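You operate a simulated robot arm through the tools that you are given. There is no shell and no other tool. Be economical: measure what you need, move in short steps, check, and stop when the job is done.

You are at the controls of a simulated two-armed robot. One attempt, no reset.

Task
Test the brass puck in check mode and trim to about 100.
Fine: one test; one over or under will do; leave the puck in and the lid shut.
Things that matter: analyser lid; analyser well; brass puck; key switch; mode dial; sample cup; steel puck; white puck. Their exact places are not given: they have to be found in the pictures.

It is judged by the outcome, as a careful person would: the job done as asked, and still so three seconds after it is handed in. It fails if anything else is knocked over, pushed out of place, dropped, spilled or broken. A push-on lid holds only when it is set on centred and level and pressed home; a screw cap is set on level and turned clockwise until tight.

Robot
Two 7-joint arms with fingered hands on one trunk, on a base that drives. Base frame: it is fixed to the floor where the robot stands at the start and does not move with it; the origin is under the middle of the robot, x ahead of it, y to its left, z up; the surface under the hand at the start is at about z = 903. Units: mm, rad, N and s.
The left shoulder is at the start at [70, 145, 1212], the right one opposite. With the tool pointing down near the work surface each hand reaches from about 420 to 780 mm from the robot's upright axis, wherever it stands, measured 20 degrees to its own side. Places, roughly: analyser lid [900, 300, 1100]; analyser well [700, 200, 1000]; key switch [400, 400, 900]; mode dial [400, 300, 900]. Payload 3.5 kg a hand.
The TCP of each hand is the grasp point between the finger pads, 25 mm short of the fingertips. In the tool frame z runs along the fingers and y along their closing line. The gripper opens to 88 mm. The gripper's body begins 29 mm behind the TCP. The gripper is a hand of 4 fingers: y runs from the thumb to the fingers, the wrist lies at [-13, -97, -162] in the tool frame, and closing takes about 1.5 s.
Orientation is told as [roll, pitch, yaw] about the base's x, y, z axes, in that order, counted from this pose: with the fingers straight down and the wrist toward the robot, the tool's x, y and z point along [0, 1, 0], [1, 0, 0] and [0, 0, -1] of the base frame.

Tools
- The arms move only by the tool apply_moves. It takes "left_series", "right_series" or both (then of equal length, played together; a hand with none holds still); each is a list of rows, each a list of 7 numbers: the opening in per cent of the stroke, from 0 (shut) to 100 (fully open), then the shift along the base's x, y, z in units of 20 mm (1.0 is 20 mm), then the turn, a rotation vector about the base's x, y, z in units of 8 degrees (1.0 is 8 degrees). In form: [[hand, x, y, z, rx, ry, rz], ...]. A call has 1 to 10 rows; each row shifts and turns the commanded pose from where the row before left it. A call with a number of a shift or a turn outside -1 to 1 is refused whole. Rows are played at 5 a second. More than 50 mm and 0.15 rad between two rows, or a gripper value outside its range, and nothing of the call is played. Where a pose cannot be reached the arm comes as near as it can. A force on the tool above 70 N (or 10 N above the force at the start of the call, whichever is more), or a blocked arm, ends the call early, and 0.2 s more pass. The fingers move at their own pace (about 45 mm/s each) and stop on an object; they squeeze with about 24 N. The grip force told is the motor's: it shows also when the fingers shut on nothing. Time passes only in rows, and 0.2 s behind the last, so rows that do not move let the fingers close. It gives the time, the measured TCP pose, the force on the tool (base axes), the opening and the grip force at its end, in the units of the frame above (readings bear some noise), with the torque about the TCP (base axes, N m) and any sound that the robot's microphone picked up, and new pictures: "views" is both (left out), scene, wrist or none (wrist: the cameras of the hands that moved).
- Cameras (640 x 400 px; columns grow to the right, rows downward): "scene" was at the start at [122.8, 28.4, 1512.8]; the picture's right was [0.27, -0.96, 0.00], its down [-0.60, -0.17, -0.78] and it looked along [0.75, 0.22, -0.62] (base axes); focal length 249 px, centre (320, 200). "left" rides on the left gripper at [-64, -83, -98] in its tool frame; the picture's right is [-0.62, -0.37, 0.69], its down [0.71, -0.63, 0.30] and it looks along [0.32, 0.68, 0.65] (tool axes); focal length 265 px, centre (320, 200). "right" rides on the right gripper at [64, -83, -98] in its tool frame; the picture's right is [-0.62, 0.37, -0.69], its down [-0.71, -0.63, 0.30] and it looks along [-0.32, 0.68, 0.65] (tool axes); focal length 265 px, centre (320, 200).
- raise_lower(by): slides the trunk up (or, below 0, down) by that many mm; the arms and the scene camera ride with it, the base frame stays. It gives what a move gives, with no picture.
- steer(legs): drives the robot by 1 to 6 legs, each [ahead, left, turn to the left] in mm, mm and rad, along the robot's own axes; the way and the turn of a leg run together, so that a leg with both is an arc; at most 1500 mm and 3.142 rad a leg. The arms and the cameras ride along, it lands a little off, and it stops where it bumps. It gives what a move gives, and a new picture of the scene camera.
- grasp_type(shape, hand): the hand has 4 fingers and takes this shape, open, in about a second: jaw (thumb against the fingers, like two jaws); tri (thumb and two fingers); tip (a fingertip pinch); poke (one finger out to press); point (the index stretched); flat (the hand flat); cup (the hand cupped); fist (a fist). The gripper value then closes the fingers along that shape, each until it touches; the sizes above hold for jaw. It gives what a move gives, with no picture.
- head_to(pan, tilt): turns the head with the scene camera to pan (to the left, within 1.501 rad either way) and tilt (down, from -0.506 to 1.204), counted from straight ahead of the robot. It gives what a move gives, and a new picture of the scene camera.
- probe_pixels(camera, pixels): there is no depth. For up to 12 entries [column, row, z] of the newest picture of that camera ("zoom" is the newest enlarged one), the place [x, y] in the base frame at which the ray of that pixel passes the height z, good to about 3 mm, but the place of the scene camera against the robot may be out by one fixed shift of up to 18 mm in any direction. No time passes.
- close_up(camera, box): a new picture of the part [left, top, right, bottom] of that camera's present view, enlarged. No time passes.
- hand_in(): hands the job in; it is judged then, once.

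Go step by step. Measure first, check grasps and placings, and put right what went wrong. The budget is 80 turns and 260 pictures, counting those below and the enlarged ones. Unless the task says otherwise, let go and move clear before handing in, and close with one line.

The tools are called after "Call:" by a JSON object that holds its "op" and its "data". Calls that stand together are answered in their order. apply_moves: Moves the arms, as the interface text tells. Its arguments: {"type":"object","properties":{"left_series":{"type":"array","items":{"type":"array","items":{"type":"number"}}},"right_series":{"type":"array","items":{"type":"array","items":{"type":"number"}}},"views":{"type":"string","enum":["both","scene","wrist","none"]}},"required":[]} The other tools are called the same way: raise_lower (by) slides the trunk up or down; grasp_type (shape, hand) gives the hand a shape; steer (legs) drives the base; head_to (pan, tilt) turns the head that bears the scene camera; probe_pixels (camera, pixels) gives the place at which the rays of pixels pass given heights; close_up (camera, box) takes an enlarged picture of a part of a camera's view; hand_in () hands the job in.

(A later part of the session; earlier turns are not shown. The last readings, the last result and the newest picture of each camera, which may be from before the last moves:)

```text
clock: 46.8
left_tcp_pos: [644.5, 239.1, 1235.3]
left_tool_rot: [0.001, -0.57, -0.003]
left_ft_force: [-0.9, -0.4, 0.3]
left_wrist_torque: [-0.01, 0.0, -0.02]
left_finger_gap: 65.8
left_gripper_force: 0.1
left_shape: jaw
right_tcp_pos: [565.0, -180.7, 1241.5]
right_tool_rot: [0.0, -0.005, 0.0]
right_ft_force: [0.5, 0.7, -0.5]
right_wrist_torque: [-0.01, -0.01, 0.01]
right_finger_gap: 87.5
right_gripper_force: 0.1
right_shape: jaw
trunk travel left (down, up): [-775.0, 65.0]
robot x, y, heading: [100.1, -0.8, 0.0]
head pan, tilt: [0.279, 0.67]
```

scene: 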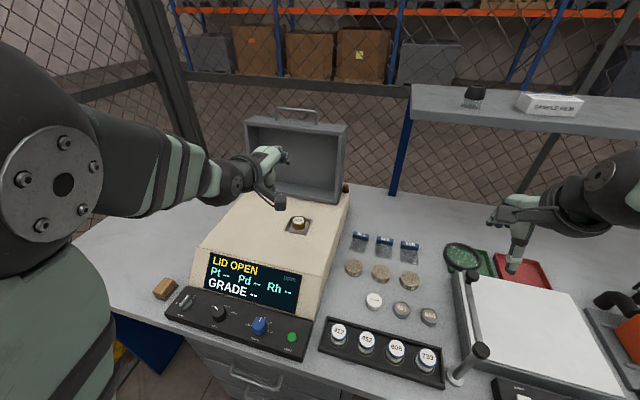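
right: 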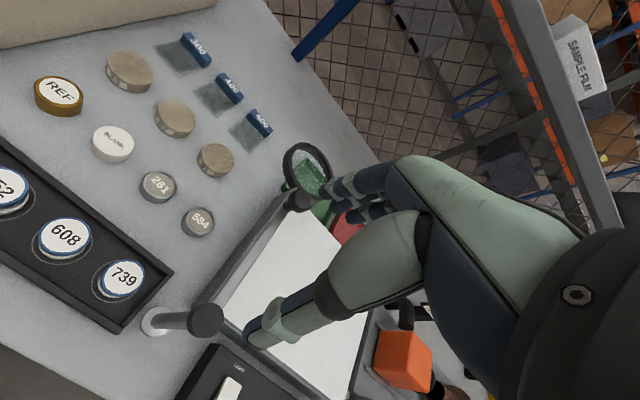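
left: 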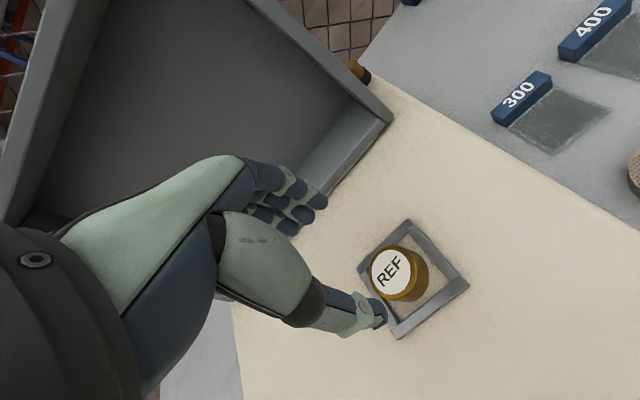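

The drive went clean: x is 100. I'll triangulate the handle using the two scene views 100 mm apart.

Call:
{"op": "probe_pixels", "data": {"camera": "scene", "pixels": [[297, 109, 1220], [297, 109, 1250], [297, 109, 1280], [347, 124, 1200], [347, 124, 1250], [246, 119, 1200], [246, 119, 1250], [342, 203, 1005]]}}

Call:
{"op": "close_up", "data": {"camera": "scene", "box": [230, 90, 370, 220]}}

Call:
{"op": "close_up", "data": {"camera": "left", "box": [0, 0, 640, 400]}}

```text
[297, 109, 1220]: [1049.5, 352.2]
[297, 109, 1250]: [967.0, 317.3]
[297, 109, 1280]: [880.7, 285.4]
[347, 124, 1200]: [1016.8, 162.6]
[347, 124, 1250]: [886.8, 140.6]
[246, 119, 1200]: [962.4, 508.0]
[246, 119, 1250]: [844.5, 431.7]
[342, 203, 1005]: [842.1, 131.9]
```

```text
3.08 times, centred on (300, 155) of scene
```

zoom: 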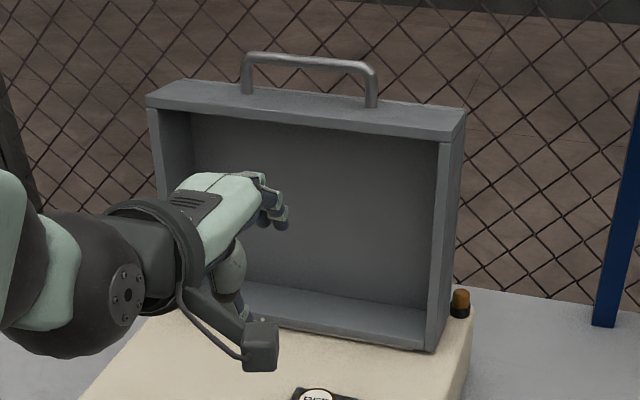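

```text
1.00 times, centred on (320, 200) of left (not enlarged: the box is as wide or as high as the picture)
```

zoom: 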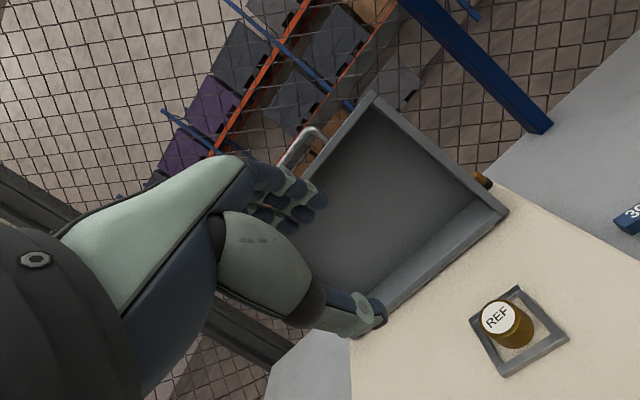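

Call:
{"op": "probe_pixels", "data": {"camera": "left", "pixels": [[373, 93, 1200], [373, 93, 1230], [373, 93, 1260], [316, 132, 1230], [316, 132, 1260], [316, 132, 1290], [283, 160, 1260], [283, 160, 1230], [507, 211, 1005], [507, 211, 1020]]}}

Call:
{"op": "probe_pixels", "data": {"camera": "scene", "pixels": [[342, 136, 1200], [342, 136, 1230], [342, 136, 1180], [350, 125, 1230], [350, 125, 1200], [324, 113, 1230], [324, 113, 1260], [281, 110, 1230], [281, 110, 1260]]}}

```text
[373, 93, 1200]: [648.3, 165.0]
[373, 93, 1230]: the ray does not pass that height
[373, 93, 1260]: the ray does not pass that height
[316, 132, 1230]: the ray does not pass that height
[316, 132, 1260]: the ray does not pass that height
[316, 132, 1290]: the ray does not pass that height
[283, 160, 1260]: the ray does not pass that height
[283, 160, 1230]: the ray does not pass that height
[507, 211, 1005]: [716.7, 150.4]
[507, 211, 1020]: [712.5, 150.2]
```

```text
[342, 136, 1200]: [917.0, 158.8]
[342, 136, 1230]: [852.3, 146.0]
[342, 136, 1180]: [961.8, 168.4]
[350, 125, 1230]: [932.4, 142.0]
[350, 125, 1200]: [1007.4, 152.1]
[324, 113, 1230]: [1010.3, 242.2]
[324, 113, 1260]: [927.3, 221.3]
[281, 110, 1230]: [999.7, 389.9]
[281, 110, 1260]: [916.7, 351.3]
```

Call:
{"op": "probe_pixels", "data": {"camera": "zoom", "pixels": [[373, 93, 1150], [373, 93, 1200], [373, 93, 1230], [373, 93, 1260], [316, 132, 1200], [316, 132, 1230], [316, 132, 1260], [283, 160, 1200], [283, 160, 1230], [507, 211, 1005], [507, 211, 1020]]}}

```text
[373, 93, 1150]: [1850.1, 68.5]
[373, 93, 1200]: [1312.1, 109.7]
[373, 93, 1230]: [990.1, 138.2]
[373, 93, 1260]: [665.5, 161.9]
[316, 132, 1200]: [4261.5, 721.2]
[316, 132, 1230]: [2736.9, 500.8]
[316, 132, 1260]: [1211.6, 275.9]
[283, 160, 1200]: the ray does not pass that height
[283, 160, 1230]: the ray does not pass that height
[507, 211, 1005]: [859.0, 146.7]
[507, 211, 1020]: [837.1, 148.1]
```

Call:
{"op": "close_up", "data": {"camera": "left", "box": [240, 80, 400, 220]}}

```text
2.86 times, centred on (320, 150) of left
```

zoom: 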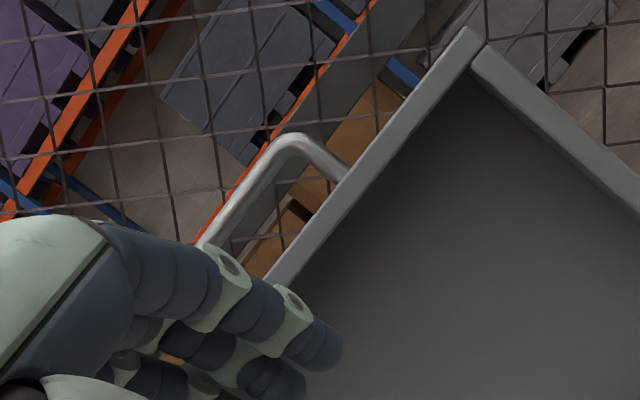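

Call:
{"op": "probe_pixels", "data": {"camera": "zoom", "pixels": [[285, 142, 1260], [285, 142, 1270], [285, 142, 1280], [235, 195, 1260], [235, 195, 1270], [235, 195, 1280], [235, 195, 1290], [340, 180, 1240], [340, 180, 1250], [468, 35, 1240], [468, 35, 1230]]}}

```text
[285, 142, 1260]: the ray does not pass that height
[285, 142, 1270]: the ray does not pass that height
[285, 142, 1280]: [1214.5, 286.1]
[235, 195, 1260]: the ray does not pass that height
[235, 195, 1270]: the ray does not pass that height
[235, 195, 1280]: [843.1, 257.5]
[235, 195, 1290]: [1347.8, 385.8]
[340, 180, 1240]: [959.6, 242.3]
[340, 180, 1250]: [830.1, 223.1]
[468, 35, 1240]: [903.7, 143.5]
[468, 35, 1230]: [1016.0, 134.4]
```

The handle bar is at about (885, 292, 1279) and spans y 233–350. I'll move the left hand up and forward to just short of it, above handle height.

Call:
{"op": "apply_moves", "data": {"left_series": [[80, 0.7, 0.3, 0.95, 0, 0, 0], [80, 0.8, 0.3, 0.95, 0, 0, 0], [80, 0.8, 0.3, 0.95, 0, 0, 0], [80, 0.8, 0.3, 0.95, 0, 0, 0], [80, 0.8, 0.3, 0.95, 0, 0, 0], [80, 0.9, 0.23, 0, 0, 0, 0], [80, 1, 0.23, 0, 0, 0, 0], [80, 1, 0.23, 0, 0, 0, 0], [80, 1, 0.23, 0, 0, 0, 0], [80, 1, 0.23, 0, 0, 0, 0]]}}

Call:
{"op": "close_up", "data": {"camera": "scene", "box": [230, 70, 370, 200]}}

```text
clock: 49.0
left_tcp_pos: [827.2, 291.6, 1328.2]
left_tool_rot: [0.004, -0.56, -0.004]
left_ft_force: [-0.2, -0.6, 0.2]
left_wrist_torque: [-0.02, 0.0, 0.05]
left_finger_gap: 70.2
left_gripper_force: 0.0
left_shape: jaw
right_tcp_pos: [570.6, -180.4, 1239.0]
right_tool_rot: [0.0, 0.0, 0.0]
right_ft_force: [-0.1, -0.1, -0.2]
right_wrist_torque: [-0.02, 0.01, -0.01]
right_finger_gap: 87.4
right_gripper_force: 0.1
right_shape: jaw
trunk travel left (down, up): [-775.0, 65.0]
robot x, y, heading: [97.2, 0.9, 0.003]
head pan, tilt: [0.279, 0.67]
```

scene: 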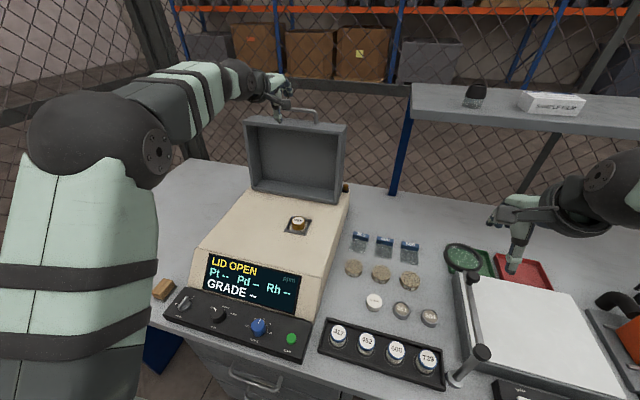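
left: 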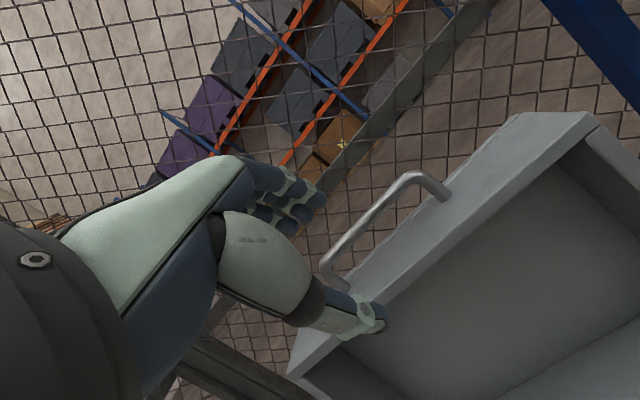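

```text
3.08 times, centred on (300, 135) of scene
```

zoom: 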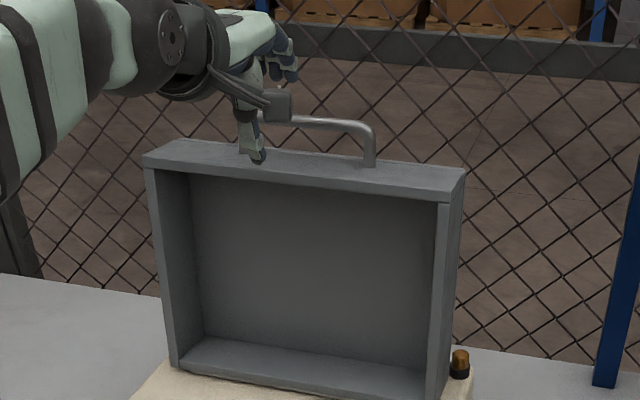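

The handle is clear in the left view: the bar runs from (325,265) to (415,175). I'll probe its midpoint, ends and post bases.

Call:
{"op": "probe_pixels", "data": {"camera": "left", "pixels": [[371, 220, 1270], [371, 220, 1280], [371, 220, 1290], [328, 262, 1280], [410, 180, 1280], [446, 197, 1243], [340, 286, 1243], [590, 118, 1243], [515, 118, 1243]]}}

Call:
{"op": "probe_pixels", "data": {"camera": "scene", "pixels": [[305, 109, 1270], [305, 109, 1280], [305, 109, 1290]]}}

```text
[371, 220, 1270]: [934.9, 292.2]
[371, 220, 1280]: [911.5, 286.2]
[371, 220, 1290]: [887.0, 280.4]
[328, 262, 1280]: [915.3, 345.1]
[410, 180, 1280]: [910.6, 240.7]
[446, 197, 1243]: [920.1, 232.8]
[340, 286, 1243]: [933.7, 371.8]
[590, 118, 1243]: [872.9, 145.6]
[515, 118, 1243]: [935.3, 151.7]
```

```text
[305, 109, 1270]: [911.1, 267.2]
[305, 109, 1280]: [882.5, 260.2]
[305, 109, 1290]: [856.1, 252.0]
```

The bar is at about (914, 292, 1279). To stay within reach I'll drive 45 mm more forward; the hand is above the handle and rides along clear of it.

Call:
{"op": "steer", "data": {"legs": [[42, 0, 0]]}}

Call:
{"op": "apply_moves", "data": {"left_series": [[80, 0, 0, 0.6, 0, 0, 0], [80, 0, 0, 0.6, 0, 0, 0], [80, 0, 0, 0, 0, 0, 0]]}}

```text
clock: 49.9
left_tcp_pos: [858.1, 290.0, 1335.2]
left_tool_rot: [0.004, -0.573, -0.005]
left_ft_force: [0.3, 0.0, -0.1]
left_wrist_torque: [-0.01, 0.0, 0.0]
left_finger_gap: 70.1
left_gripper_force: 0.1
left_shape: jaw
right_tcp_pos: [602.4, -180.8, 1244.3]
right_tool_rot: [0.0, -0.009, -0.002]
right_ft_force: [0.5, -0.6, 0.0]
right_wrist_torque: [0.01, 0.0, 0.0]
right_finger_gap: 87.7
right_gripper_force: 0.2
right_shape: jaw
trunk travel left (down, up): [-775.0, 65.0]
robot x, y, heading: [138.3, -1.3, -0.005]
head pan, tilt: [0.279, 0.67]
```

scene: 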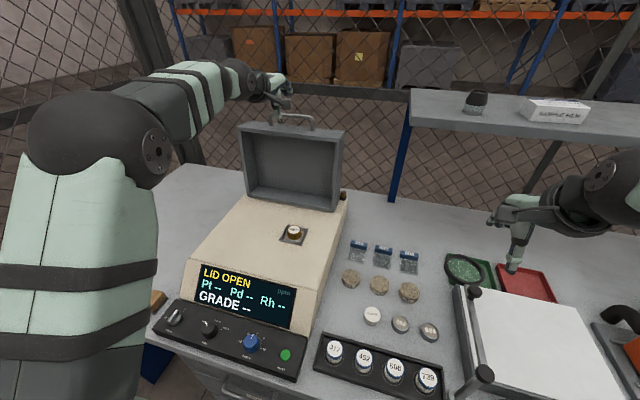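

```text
clock: 50.7
left_tcp_pos: [868.5, 290.5, 1353.9]
left_tool_rot: [0.004, -0.565, -0.006]
left_ft_force: [-0.1, 0.3, -0.6]
left_wrist_torque: [-0.03, 0.03, 0.01]
left_finger_gap: 70.4
left_gripper_force: 0.0
left_shape: jaw
right_tcp_pos: [610.4, -182.1, 1240.4]
right_tool_rot: [0.002, 0.0, 0.002]
right_ft_force: [-0.4, -1.3, -0.2]
right_wrist_torque: [-0.02, 0.02, -0.01]
right_finger_gap: 87.6
right_gripper_force: 0.0
right_shape: jaw
trunk travel left (down, up): [-775.0, 65.0]
robot x, y, heading: [141.4, -0.9, -0.005]
head pan, tilt: [0.279, 0.67]
```

scene: 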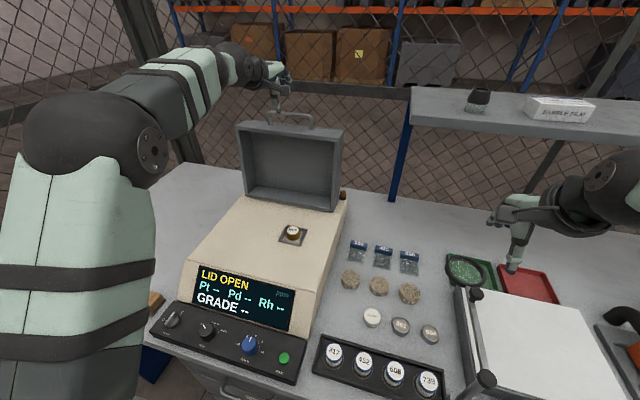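
left: 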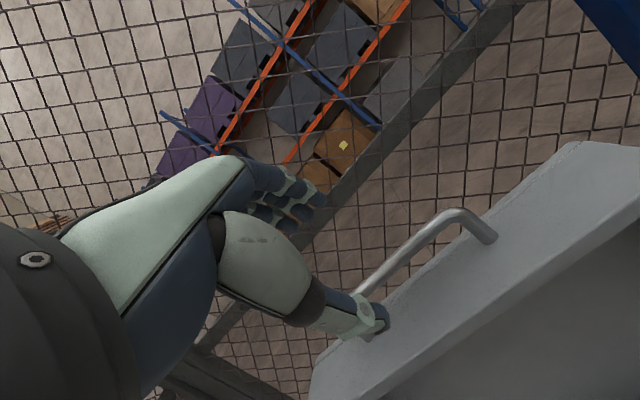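

The bar crosses the tool axis about 80 mm ahead, near pixel (392,266). I'll advance 70 mm along the tool axis so the bar lies between thumb and fingers.

Call:
{"op": "apply_moves", "data": {"left_series": [[80, 0.47, 0, -0.74, 0, 0, 0], [80, 0.47, 0, -0.74, 0, 0, 0], [80, 0.47, 0, -0.74, 0, 0, 0], [80, 0.47, 0, -0.74, 0, 0, 0], [80, 0, 0, 0, 0, 0, 0]]}}

Call:
{"op": "close_up", "data": {"camera": "scene", "box": [230, 70, 370, 200]}}

```text
clock: 51.9
left_tcp_pos: [903.8, 291.8, 1293.5]
left_tool_rot: [0.005, -0.566, -0.005]
left_ft_force: [-0.2, -0.5, 0.0]
left_wrist_torque: [-0.02, -0.03, 0.0]
left_finger_gap: 70.1
left_gripper_force: 0.0
left_shape: jaw
right_tcp_pos: [609.2, -181.3, 1240.6]
right_tool_rot: [0.0, -0.002, -0.001]
right_ft_force: [-0.1, 0.4, 0.3]
right_wrist_torque: [-0.01, 0.0, 0.05]
right_finger_gap: 87.2
right_gripper_force: 0.0
right_shape: jaw
trunk travel left (down, up): [-775.0, 65.0]
robot x, y, heading: [142.7, 0.3, -0.003]
head pan, tilt: [0.279, 0.67]
```

scene: 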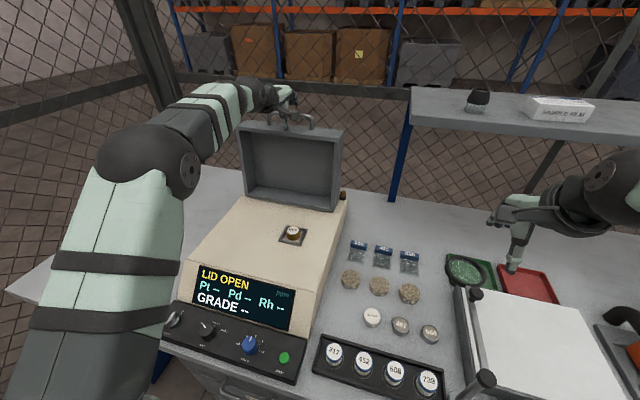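
left: 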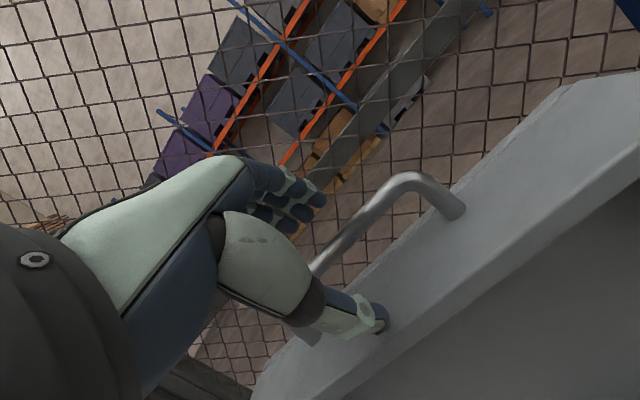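

```text
3.08 times, centred on (300, 135) of scene
```

zoom: 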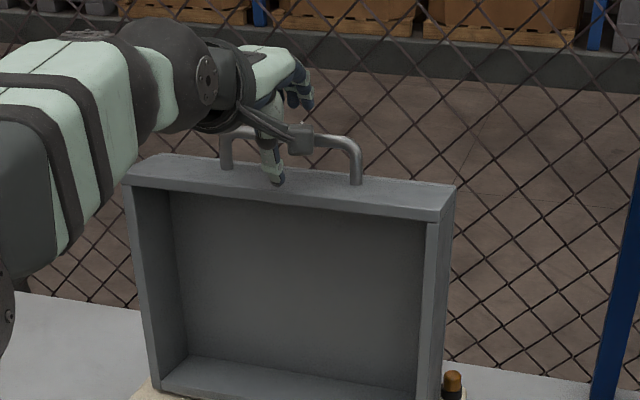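

The bar lies about 17 mm past the TCP along the axis. I'll advance 9 mm more, then close on the bar.

Call:
{"op": "apply_moves", "data": {"left_series": [[75, 0.12, 0, -0.19, 0, 0, 0], [75, 0.12, 0, -0.19, 0, 0, 0], [10, 0, 0, 0, 0, 0, 0], [5, 0, 0, 0, 0, 0, 0], [5, 0, 0, 0, 0, 0, 0], [5, 0, 0, 0, 0, 0, 0], [5, 0, 0, 0, 0, 0, 0], [5, 0, 0, 0, 0, 0, 0]]}}

Call:
{"op": "close_up", "data": {"camera": "left", "box": [220, 120, 480, 380]}}

```text
clock: 53.7
left_tcp_pos: [909.2, 289.6, 1289.7]
left_tool_rot: [0.006, -0.57, -0.007]
left_ft_force: [9.4, 1.5, 10.7]
left_wrist_torque: [0.14, -0.29, -0.08]
left_finger_gap: 5.3
left_gripper_force: 0.0
left_shape: jaw
right_tcp_pos: [611.2, -181.8, 1241.8]
right_tool_rot: [0.003, -0.002, -0.001]
right_ft_force: [0.5, 0.0, 0.1]
right_wrist_torque: [-0.01, 0.06, -0.02]
right_finger_gap: 87.5
right_gripper_force: 0.0
right_shape: jaw
trunk travel left (down, up): [-775.0, 65.0]
robot x, y, heading: [141.8, 2.3, -0.004]
head pan, tilt: [0.279, 0.67]
```

scene: 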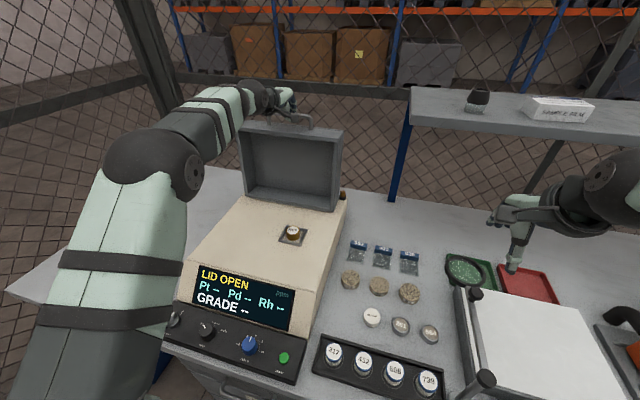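
left: 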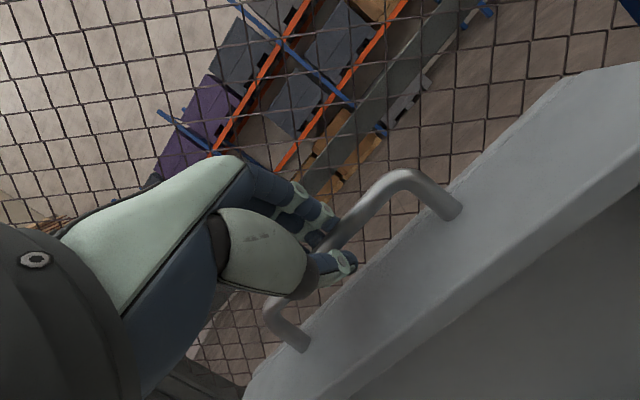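

```text
1.54 times, centred on (350, 250) of left
```

zoom: 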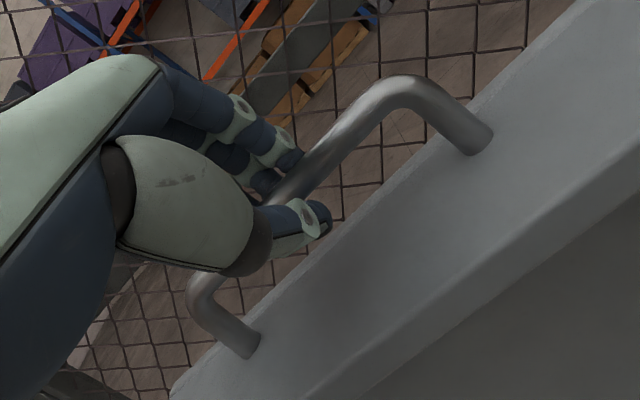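

The bar is caged between thumb and fingers, with a 5 mm gap. I'll squeeze and pull along the lid's arc (hinge about (855, 1005), radius 280) for the first few degrees as a test.

Call:
{"op": "apply_moves", "data": {"left_series": [[0, 0, 0, 0, 0, 0, 0], [0, 0, 0, 0, 0, 0, 0], [0, -0.865, 0, 0.155, 0, 0, 0], [0, -0.875, 0, 0.1, 0, 0, 0], [0, -0.88, 0, 0.05, 0, 0.1, 0], [0, -0.88, 0, -0.01, 0, 0.1, 0], [0, 0, 0, 0, 0, 0, 0]]}}

```text
clock: 55.3
left_tcp_pos: [842.1, 290.4, 1288.6]
left_tool_rot: [0.003, -0.53, -0.005]
left_ft_force: [2.3, -4.0, -14.7]
left_wrist_torque: [-0.03, 0.07, -0.08]
left_finger_gap: 0.6
left_gripper_force: 24.3
left_shape: jaw
right_tcp_pos: [613.5, -180.7, 1238.6]
right_tool_rot: [0.002, 0.002, -0.001]
right_ft_force: [0.3, -0.6, -0.6]
right_wrist_torque: [-0.01, 0.01, -0.02]
right_finger_gap: 87.5
right_gripper_force: 0.0
right_shape: jaw
trunk travel left (down, up): [-775.0, 65.0]
robot x, y, heading: [138.3, 1.8, -0.004]
head pan, tilt: [0.279, 0.67]
```

scene: 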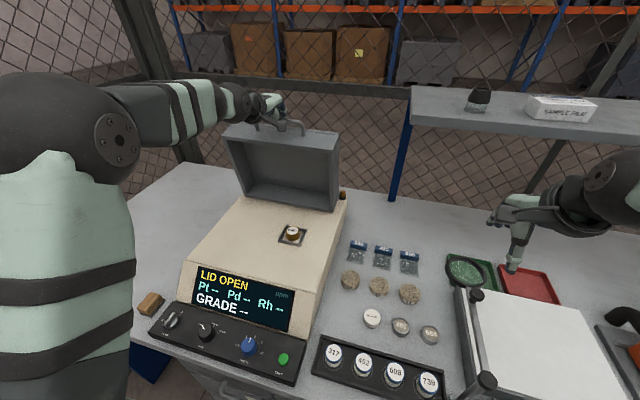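
left: 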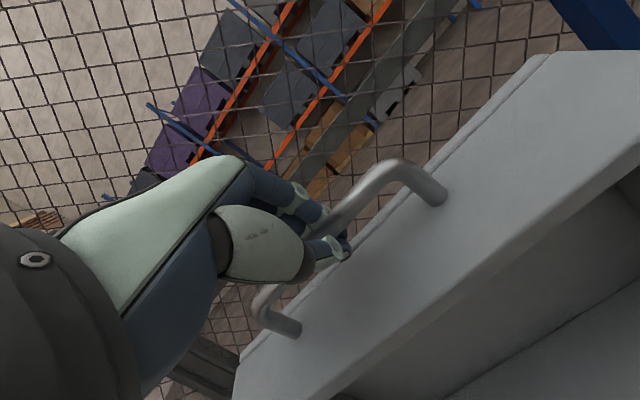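

The lid follows. The force reading shows my arc is slightly high, so I'll continue with a small correction while bringing the hand's pitch back.

Call:
{"op": "apply_moves", "data": {"left_series": [[0, -0.88, 0, -0.14, 0, 0.16, 0], [0, -0.87, 0, -0.17, 0, 0.16, 0], [0, -0.865, 0, -0.17, 0, 0.16, 0], [0, -0.85, 0, -0.225, 0, 0.16, 0], [0, -0.835, 0, -0.28, 0, 0.16, 0], [0, -0.815, 0, -0.33, 0, 0.16, 0], [0, -0.79, 0, -0.38, 0, 0.16, 0], [0, 0, 0, 0, 0, 0, 0]]}}

```text
clock: 57.1
left_tcp_pos: [724.4, 291.3, 1257.7]
left_tool_rot: [0.003, -0.377, -0.003]
left_ft_force: [3.0, -0.9, -3.8]
left_wrist_torque: [-0.01, -0.01, 0.0]
left_finger_gap: 0.4
left_gripper_force: 23.8
left_shape: jaw
right_tcp_pos: [612.4, -181.7, 1239.4]
right_tool_rot: [0.002, -0.001, 0.0]
right_ft_force: [0.0, -1.8, 0.1]
right_wrist_torque: [-0.02, 0.03, 0.01]
right_finger_gap: 87.7
right_gripper_force: 0.2
right_shape: jaw
trunk travel left (down, up): [-775.0, 65.0]
robot x, y, heading: [144.8, -0.4, 0.0]
head pan, tilt: [0.279, 0.67]
```

scene: 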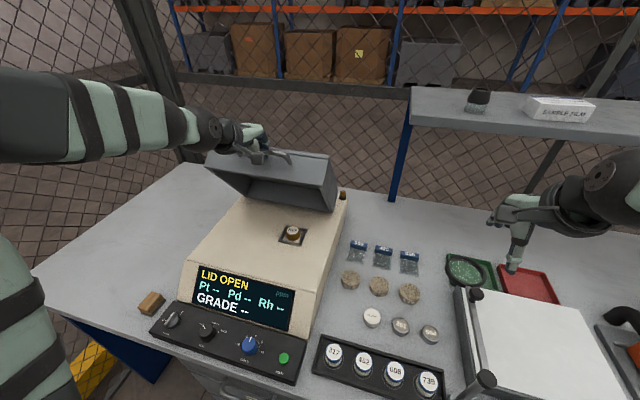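
left: 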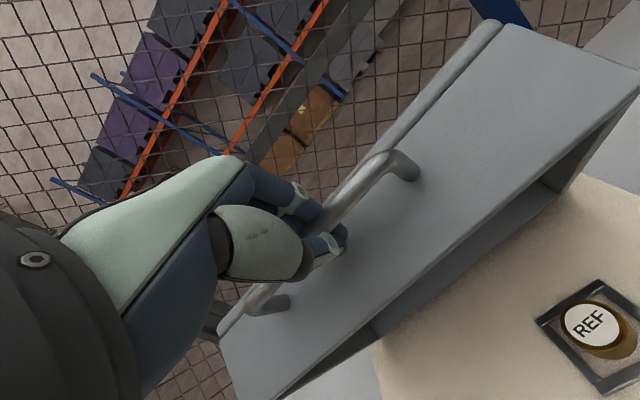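

The lid is about 40° along with low forces. I'll continue down the arc.

Call:
{"op": "apply_moves", "data": {"left_series": [[0, -0.767, 0, -0.43, 0, 0.16, 0], [0, -0.74, 0, -0.48, 0, 0.16, 0], [0, -0.707, 0, -0.52, 0, 0.16, 0], [0, -0.67, 0, -0.567, 0, 0.16, 0], [0, -0.637, 0, -0.608, 0, 0.16, 0], [0, -0.597, 0, -0.647, 0, 0.16, 0], [0, -0.555, 0, -0.68, 0, 0.16, 0], [0, -0.51, 0, -0.717, 0, 0.16, 0], [0, 0, 0, 0, 0, 0, 0]]}}

```text
clock: 59.1
left_tcp_pos: [617.0, 290.8, 1166.4]
left_tool_rot: [0.005, -0.201, -0.004]
left_ft_force: [0.5, -0.6, -0.8]
left_wrist_torque: [0.01, -0.02, -0.03]
left_finger_gap: 0.1
left_gripper_force: 24.2
left_shape: jaw
right_tcp_pos: [611.0, -181.0, 1239.9]
right_tool_rot: [0.002, -0.002, 0.0]
right_ft_force: [-0.5, 0.8, 0.1]
right_wrist_torque: [0.02, -0.02, -0.01]
right_finger_gap: 87.6
right_gripper_force: 0.1
right_shape: jaw
trunk travel left (down, up): [-775.0, 65.0]
robot x, y, heading: [138.1, -0.2, 0.003]
head pan, tilt: [0.279, 0.67]
```

scene: 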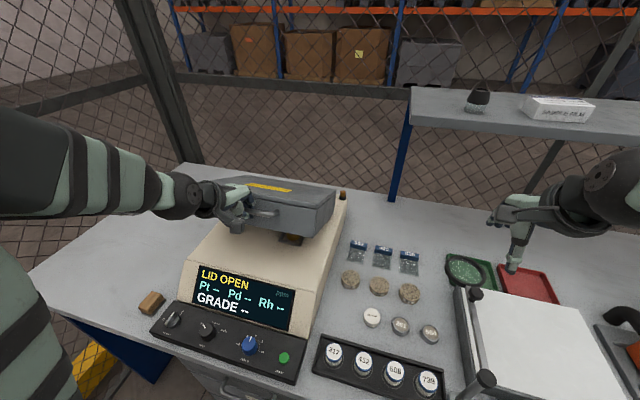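
left: 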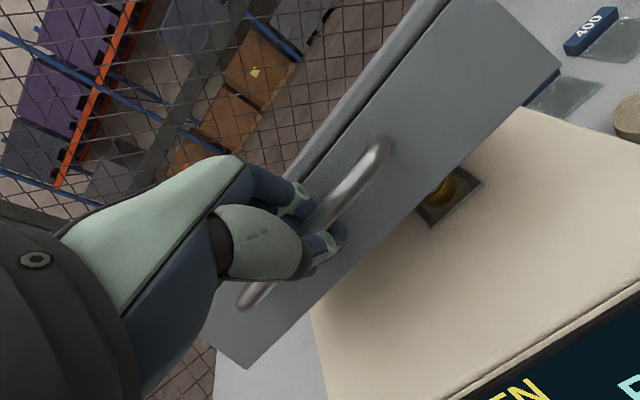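

Still following with near-zero force. I'll continue to about 8° short of closed.

Call:
{"op": "apply_moves", "data": {"left_series": [[0, -0.465, 0, -0.746, 0, 0.16, 0], [0, -0.416, 0, -0.774, 0, 0.16, 0], [0, -0.368, 0, -0.8, 0, 0.16, 0], [0, -0.316, 0, -0.82, 0, 0.16, 0], [0, -0.265, 0, -0.84, 0, 0.16, 0], [0, 0, 0, 0, 0, 0, 0]]}}

Call:
{"op": "close_up", "data": {"camera": "scene", "box": [180, 160, 380, 290]}}

```text
clock: 60.5
left_tcp_pos: [579.2, 290.1, 1087.9]
left_tool_rot: [0.001, -0.09, -0.003]
left_ft_force: [-5.5, -0.1, -0.4]
left_wrist_torque: [-0.02, -0.01, -0.03]
left_finger_gap: 0.4
left_gripper_force: 23.6
left_shape: jaw
right_tcp_pos: [608.8, -181.6, 1241.4]
right_tool_rot: [0.002, -0.003, -0.001]
right_ft_force: [0.5, -0.3, -0.4]
right_wrist_torque: [-0.02, -0.01, -0.02]
right_finger_gap: 87.4
right_gripper_force: 0.1
right_shape: jaw
trunk travel left (down, up): [-775.0, 65.0]
robot x, y, heading: [138.7, 0.1, 0.0]
head pan, tilt: [0.279, 0.67]
```

scene: 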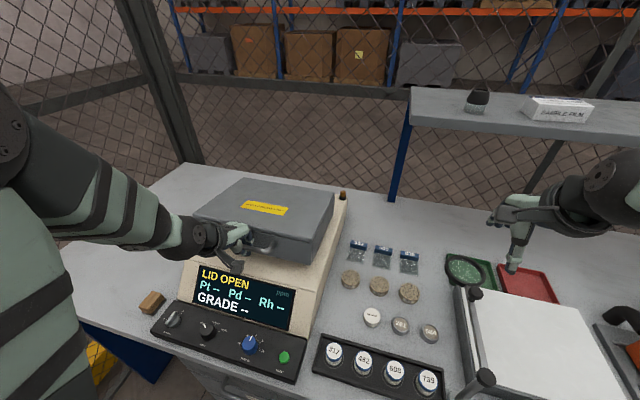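
left: 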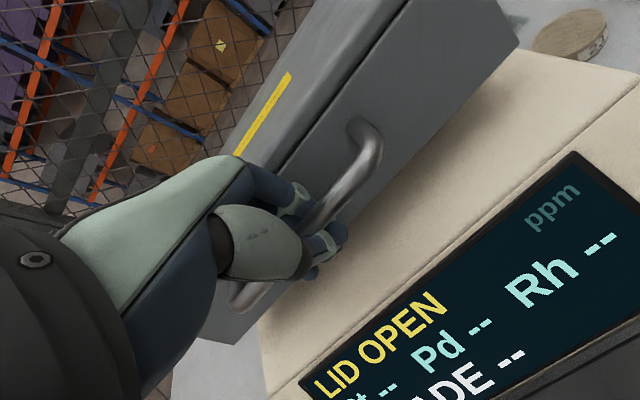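

```text
3.08 times, centred on (280, 225) of scene
```

zoom: 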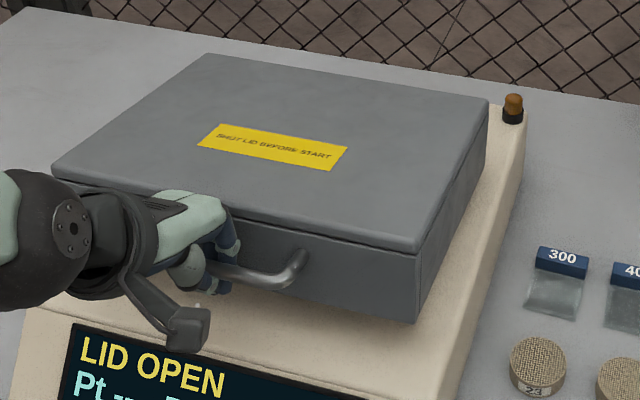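

The lid is nearly shut. I'll lower the last roughly 37 mm in smaller steps.

Call:
{"op": "apply_moves", "data": {"left_series": [[0, -0.1, 0, -0.43, 0, 0.05, 0], [0, -0.1, 0, -0.43, 0, 0.05, 0], [0, -0.07, 0, -0.43, 0, 0, 0], [0, -0.05, 0, -0.3, 0, 0, 0], [0, 0, 0, 0, 0, 0, 0]]}}

Call:
{"op": "close_up", "data": {"camera": "scene", "box": [180, 160, 380, 290]}}

```text
clock: 61.7
left_tcp_pos: [574.1, 290.7, 1055.7]
left_tool_rot: [0.001, -0.076, -0.004]
left_ft_force: [-6.0, 0.7, -0.4]
left_wrist_torque: [-0.01, -0.02, 0.02]
left_finger_gap: 0.3
left_gripper_force: 23.8
left_shape: jaw
right_tcp_pos: [608.0, -180.8, 1240.7]
right_tool_rot: [0.001, -0.002, 0.0]
right_ft_force: [0.5, 0.7, 0.6]
right_wrist_torque: [0.03, -0.01, 0.01]
right_finger_gap: 87.5
right_gripper_force: 0.1
right_shape: jaw
trunk travel left (down, up): [-775.0, 65.0]
robot x, y, heading: [138.6, 0.3, -0.003]
head pan, tilt: [0.279, 0.67]
```

scene: 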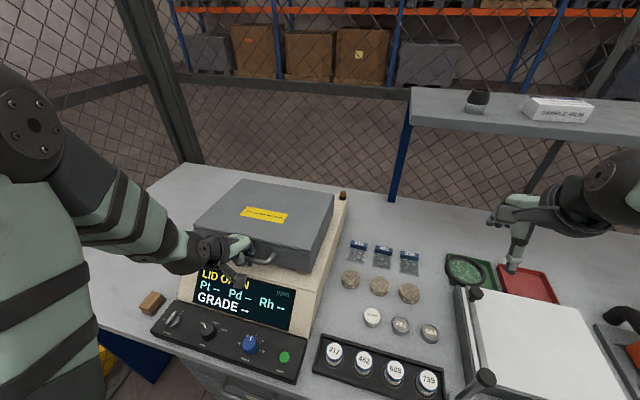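
left: 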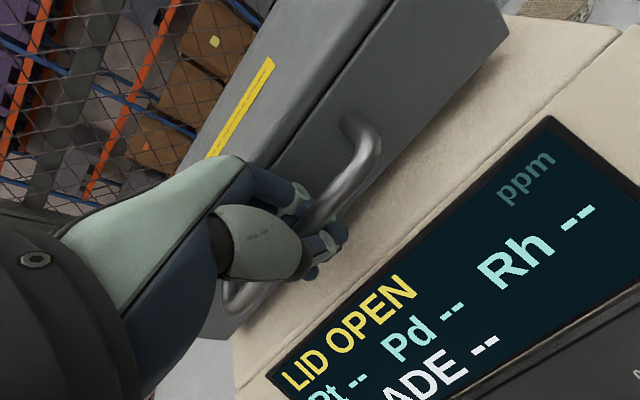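

```text
3.08 times, centred on (280, 225) of scene
```

zoom: 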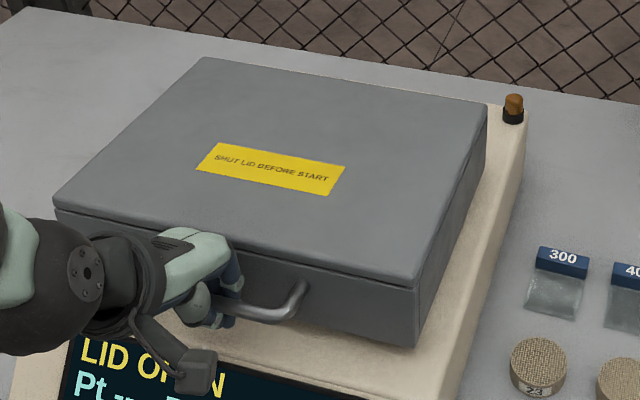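

The screen still reads LID OPEN, and there is no contact force yet. I'll lower a bit more in small steps.

Call:
{"op": "apply_moves", "data": {"left_series": [[0, -0.02, 0, -0.25, 0, 0, 0], [0, -0.02, 0, -0.25, 0, 0, 0], [0, 0, 0, -0.2, 0, 0, 0], [0, 0, 0, 0, 0, 0, 0]]}}

Call:
{"op": "close_up", "data": {"camera": "scene", "box": [180, 180, 380, 310]}}

```text
clock: 62.7
left_tcp_pos: [570.8, 290.4, 1042.4]
left_tool_rot: [0.002, -0.078, -0.003]
left_ft_force: [-7.8, 0.1, 0.3]
left_wrist_torque: [0.0, -0.06, -0.03]
left_finger_gap: 0.4
left_gripper_force: 23.7
left_shape: jaw
right_tcp_pos: [607.7, -180.6, 1240.5]
right_tool_rot: [0.0, -0.005, 0.0]
right_ft_force: [0.3, -0.7, 0.0]
right_wrist_torque: [0.02, 0.0, -0.04]
right_finger_gap: 87.6
right_gripper_force: 0.0
right_shape: jaw
trunk travel left (down, up): [-775.0, 65.0]
robot x, y, heading: [139.3, 0.9, 0.0]
head pan, tilt: [0.279, 0.67]
```

scene: 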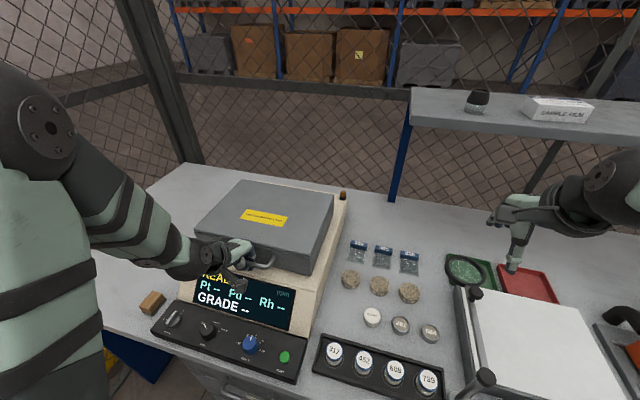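
left: 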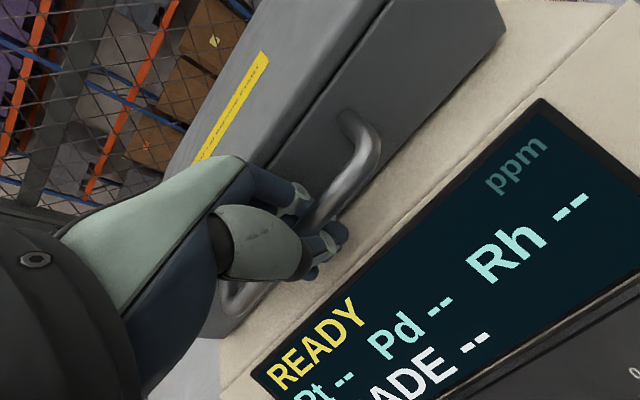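

```text
3.08 times, centred on (280, 245) of scene
```

zoom: 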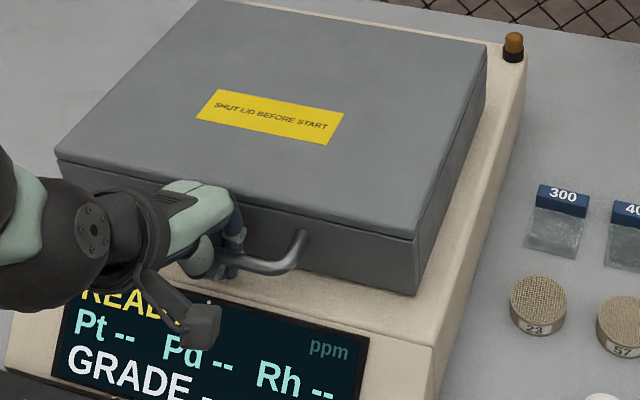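

The screen now reads READY. I'll seat it a few mm more, open the fingers a little (35%), lift straight off the bar, then retreat.

Call:
{"op": "apply_moves", "data": {"left_series": [[0, 0, 0, -0.2, 0, 0, 0], [0, 0, 0, 0, 0, 0, 0], [30, 0, 0, 0, 0, 0, 0], [30, 0, 0, 0, 0, 0, 0], [30, 0, 0, 0, 0, 0, 0], [30, 0, 0, 0.5, 0, 0, 0], [30, 0, 0, 1, 0, 0, 0], [30, -0.2, 0, 1, 0, 0, 0], [30, -0.2, 0, 1, 0, 0, 0], [30, -0.2, 0, 1, 0, 0, 0]]}}

Call:
{"op": "close_up", "data": {"camera": "scene", "box": [150, 220, 330, 370]}}

```text
clock: 64.9
left_tcp_pos: [561.2, 290.3, 1126.7]
left_tool_rot: [0.003, -0.077, -0.005]
left_ft_force: [0.0, 0.7, 0.6]
left_wrist_torque: [0.04, 0.0, -0.02]
left_finger_gap: 26.2
left_gripper_force: 0.1
left_shape: jaw
right_tcp_pos: [610.7, -182.9, 1241.8]
right_tool_rot: [0.002, -0.003, 0.0]
right_ft_force: [0.8, 0.0, 0.1]
right_wrist_torque: [0.0, -0.02, -0.01]
right_finger_gap: 87.7
right_gripper_force: 0.1
right_shape: jaw
trunk travel left (down, up): [-775.0, 65.0]
robot x, y, heading: [141.7, 2.4, -0.001]
head pan, tilt: [0.279, 0.67]
```

scene: 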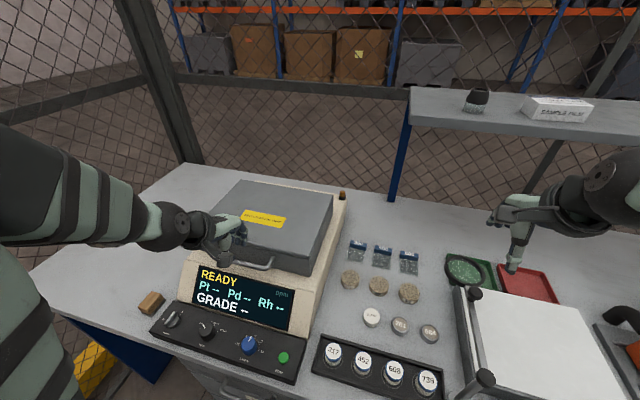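
left: 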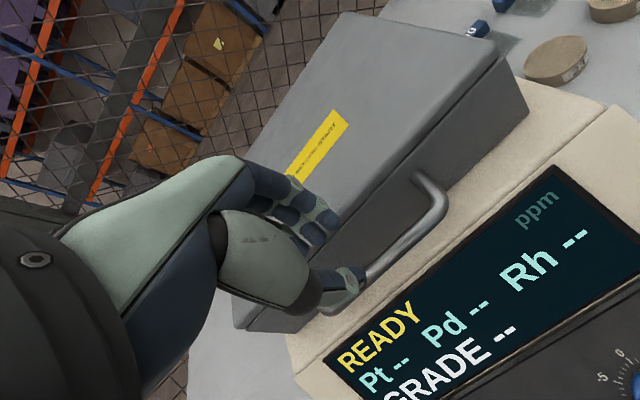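

```text
2.67 times, centred on (240, 295) of scene
```

zoom: 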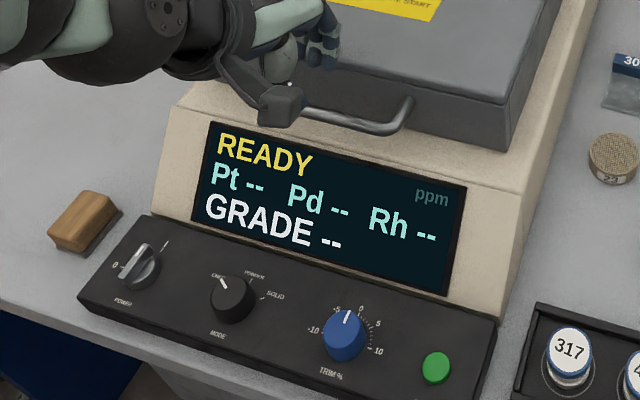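

The lid is shut, the screen is READY and the handle is released. I'll drive back for comfortable access to the panel and look at the mode pointer.

Call:
{"op": "steer", "data": {"legs": [[-140, 0, 0]]}}

Call:
{"op": "close_up", "data": {"camera": "scene", "box": [200, 250, 320, 320]}}

Call:
{"op": "close_up", "data": {"camera": "scene", "box": [225, 265, 265, 300]}}

```text
clock: 66.2
left_tcp_pos: [426.7, 290.6, 1124.6]
left_tool_rot: [0.002, -0.073, -0.005]
left_ft_force: [-0.4, 0.6, -0.2]
left_wrist_torque: [0.01, 0.01, -0.03]
left_finger_gap: 26.1
left_gripper_force: 0.1
left_shape: jaw
right_tcp_pos: [475.2, -182.0, 1239.3]
right_tool_rot: [0.003, 0.001, -0.002]
right_ft_force: [-0.1, -0.1, 0.2]
right_wrist_torque: [-0.02, -0.01, -0.02]
right_finger_gap: 87.5
right_gripper_force: 0.0
right_shape: jaw
trunk travel left (down, up): [-775.0, 65.0]
robot x, y, heading: [0.6, -1.0, -0.002]
head pan, tilt: [0.279, 0.67]
```

scene: 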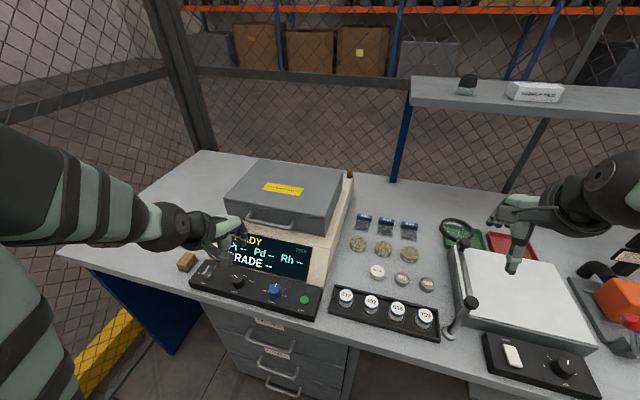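

```text
5.33 times, centred on (260, 285) of scene
```

zoom: 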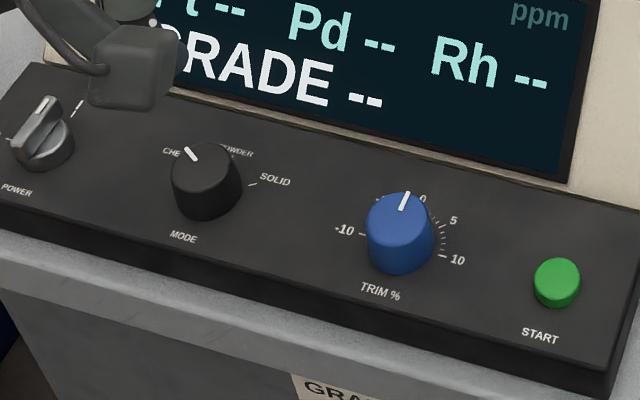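

```text
11.43 times, centred on (245, 282) of scene
```

zoom: 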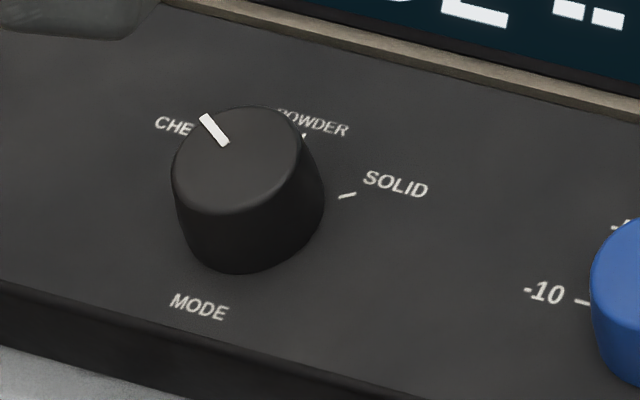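

The CHECK pointer ratio (1.9) mirrors the SOLID tick (1.9), so the mode is correct. I'll set the left hand to poke and move near the START button at about (448, 153).

Call:
{"op": "grasp_type", "data": {"hand": "left", "shape": "poke"}}

Call:
{"op": "apply_moves", "data": {"left_series": [[100, 0, -0.9, 0, 0, 0.3, 0], [100, 0, -0.9, 0, 0, 0.25, 0], [100, 0, -0.9, 0, 0, 0, 0], [100, 0, -0.9, 0, 0, 0, 0], [100, 0, -0.9, -0.5, 0, 0, 0], [100, 0, -0.9, -0.7, 0, 0, 0], [100, 0, -0.9, -0.7, 0, 0, 0], [100, 0, -0.4, -0.7, 0, 0, 0], [100, 0, 0, -0.7, 0, 0, 0]]}}

Call:
{"op": "close_up", "data": {"camera": "scene", "box": [220, 220, 360, 330]}}

```text
clock: 67.1
left_tcp_pos: [424.1, 291.3, 1124.9]
left_tool_rot: [0.002, -0.076, -0.005]
left_ft_force: [-0.4, 0.1, 0.0]
left_wrist_torque: [-0.02, -0.02, -0.01]
left_finger_gap: 0.0
left_gripper_force: 0.1
left_shape: poke
right_tcp_pos: [471.7, -180.9, 1240.4]
right_tool_rot: [0.0, -0.003, -0.001]
right_ft_force: [-0.6, 0.5, 0.3]
right_wrist_torque: [-0.03, 0.0, -0.01]
right_finger_gap: 87.7
right_gripper_force: 0.0
right_shape: jaw
trunk travel left (down, up): [-775.0, 65.0]
robot x, y, heading: [3.5, -0.9, -0.002]
head pan, tilt: [0.279, 0.67]
```

```text
clock: 69.1
left_tcp_pos: [425.2, 156.3, 1062.0]
left_tool_rot: [-0.009, -0.001, -0.005]
left_ft_force: [0.2, 0.3, 0.4]
left_wrist_torque: [0.01, -0.03, -0.02]
left_finger_gap: 0.3
left_gripper_force: 0.0
left_shape: poke
right_tcp_pos: [473.5, -180.7, 1239.9]
right_tool_rot: [0.001, -0.002, -0.001]
right_ft_force: [0.2, 0.4, -0.1]
right_wrist_torque: [-0.01, -0.01, -0.01]
right_finger_gap: 87.5
right_gripper_force: 0.0
right_shape: jaw
trunk travel left (down, up): [-775.0, 65.0]
robot x, y, heading: [2.3, 1.5, -0.001]
head pan, tilt: [0.279, 0.67]
```

scene: 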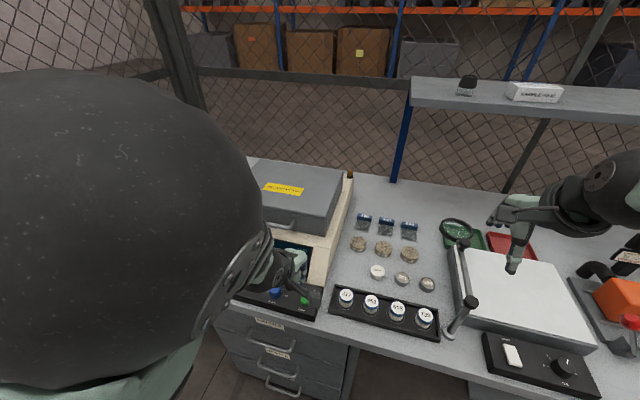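
left: 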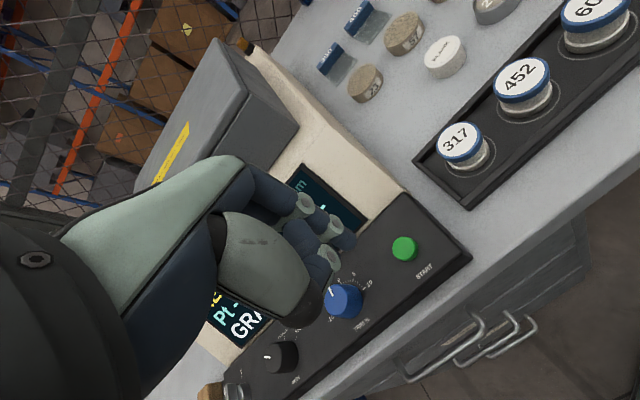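

```text
3.64 times, centred on (290, 275) of scene
```

zoom: 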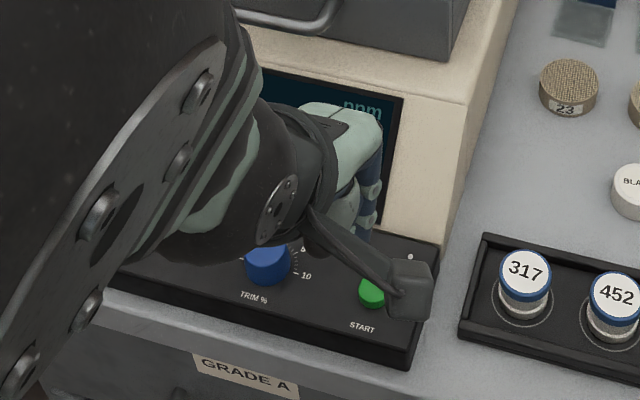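

Call:
{"op": "close_up", "data": {"camera": "left", "box": [220, 140, 480, 340]}}

Call:
{"op": "probe_pixels", "data": {"camera": "left", "pixels": [[404, 246, 935], [404, 246, 945], [404, 246, 955], [332, 258, 1037]]}}

```text
2.00 times, centred on (350, 240) of left
```

zoom: 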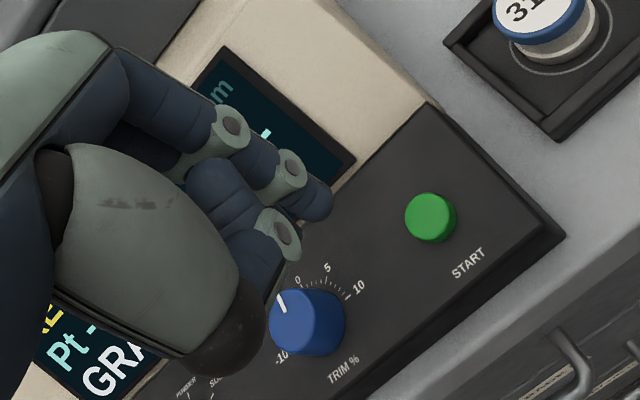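

```text
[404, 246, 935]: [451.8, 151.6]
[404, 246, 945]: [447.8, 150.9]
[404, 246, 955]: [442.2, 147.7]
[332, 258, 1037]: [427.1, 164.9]
```

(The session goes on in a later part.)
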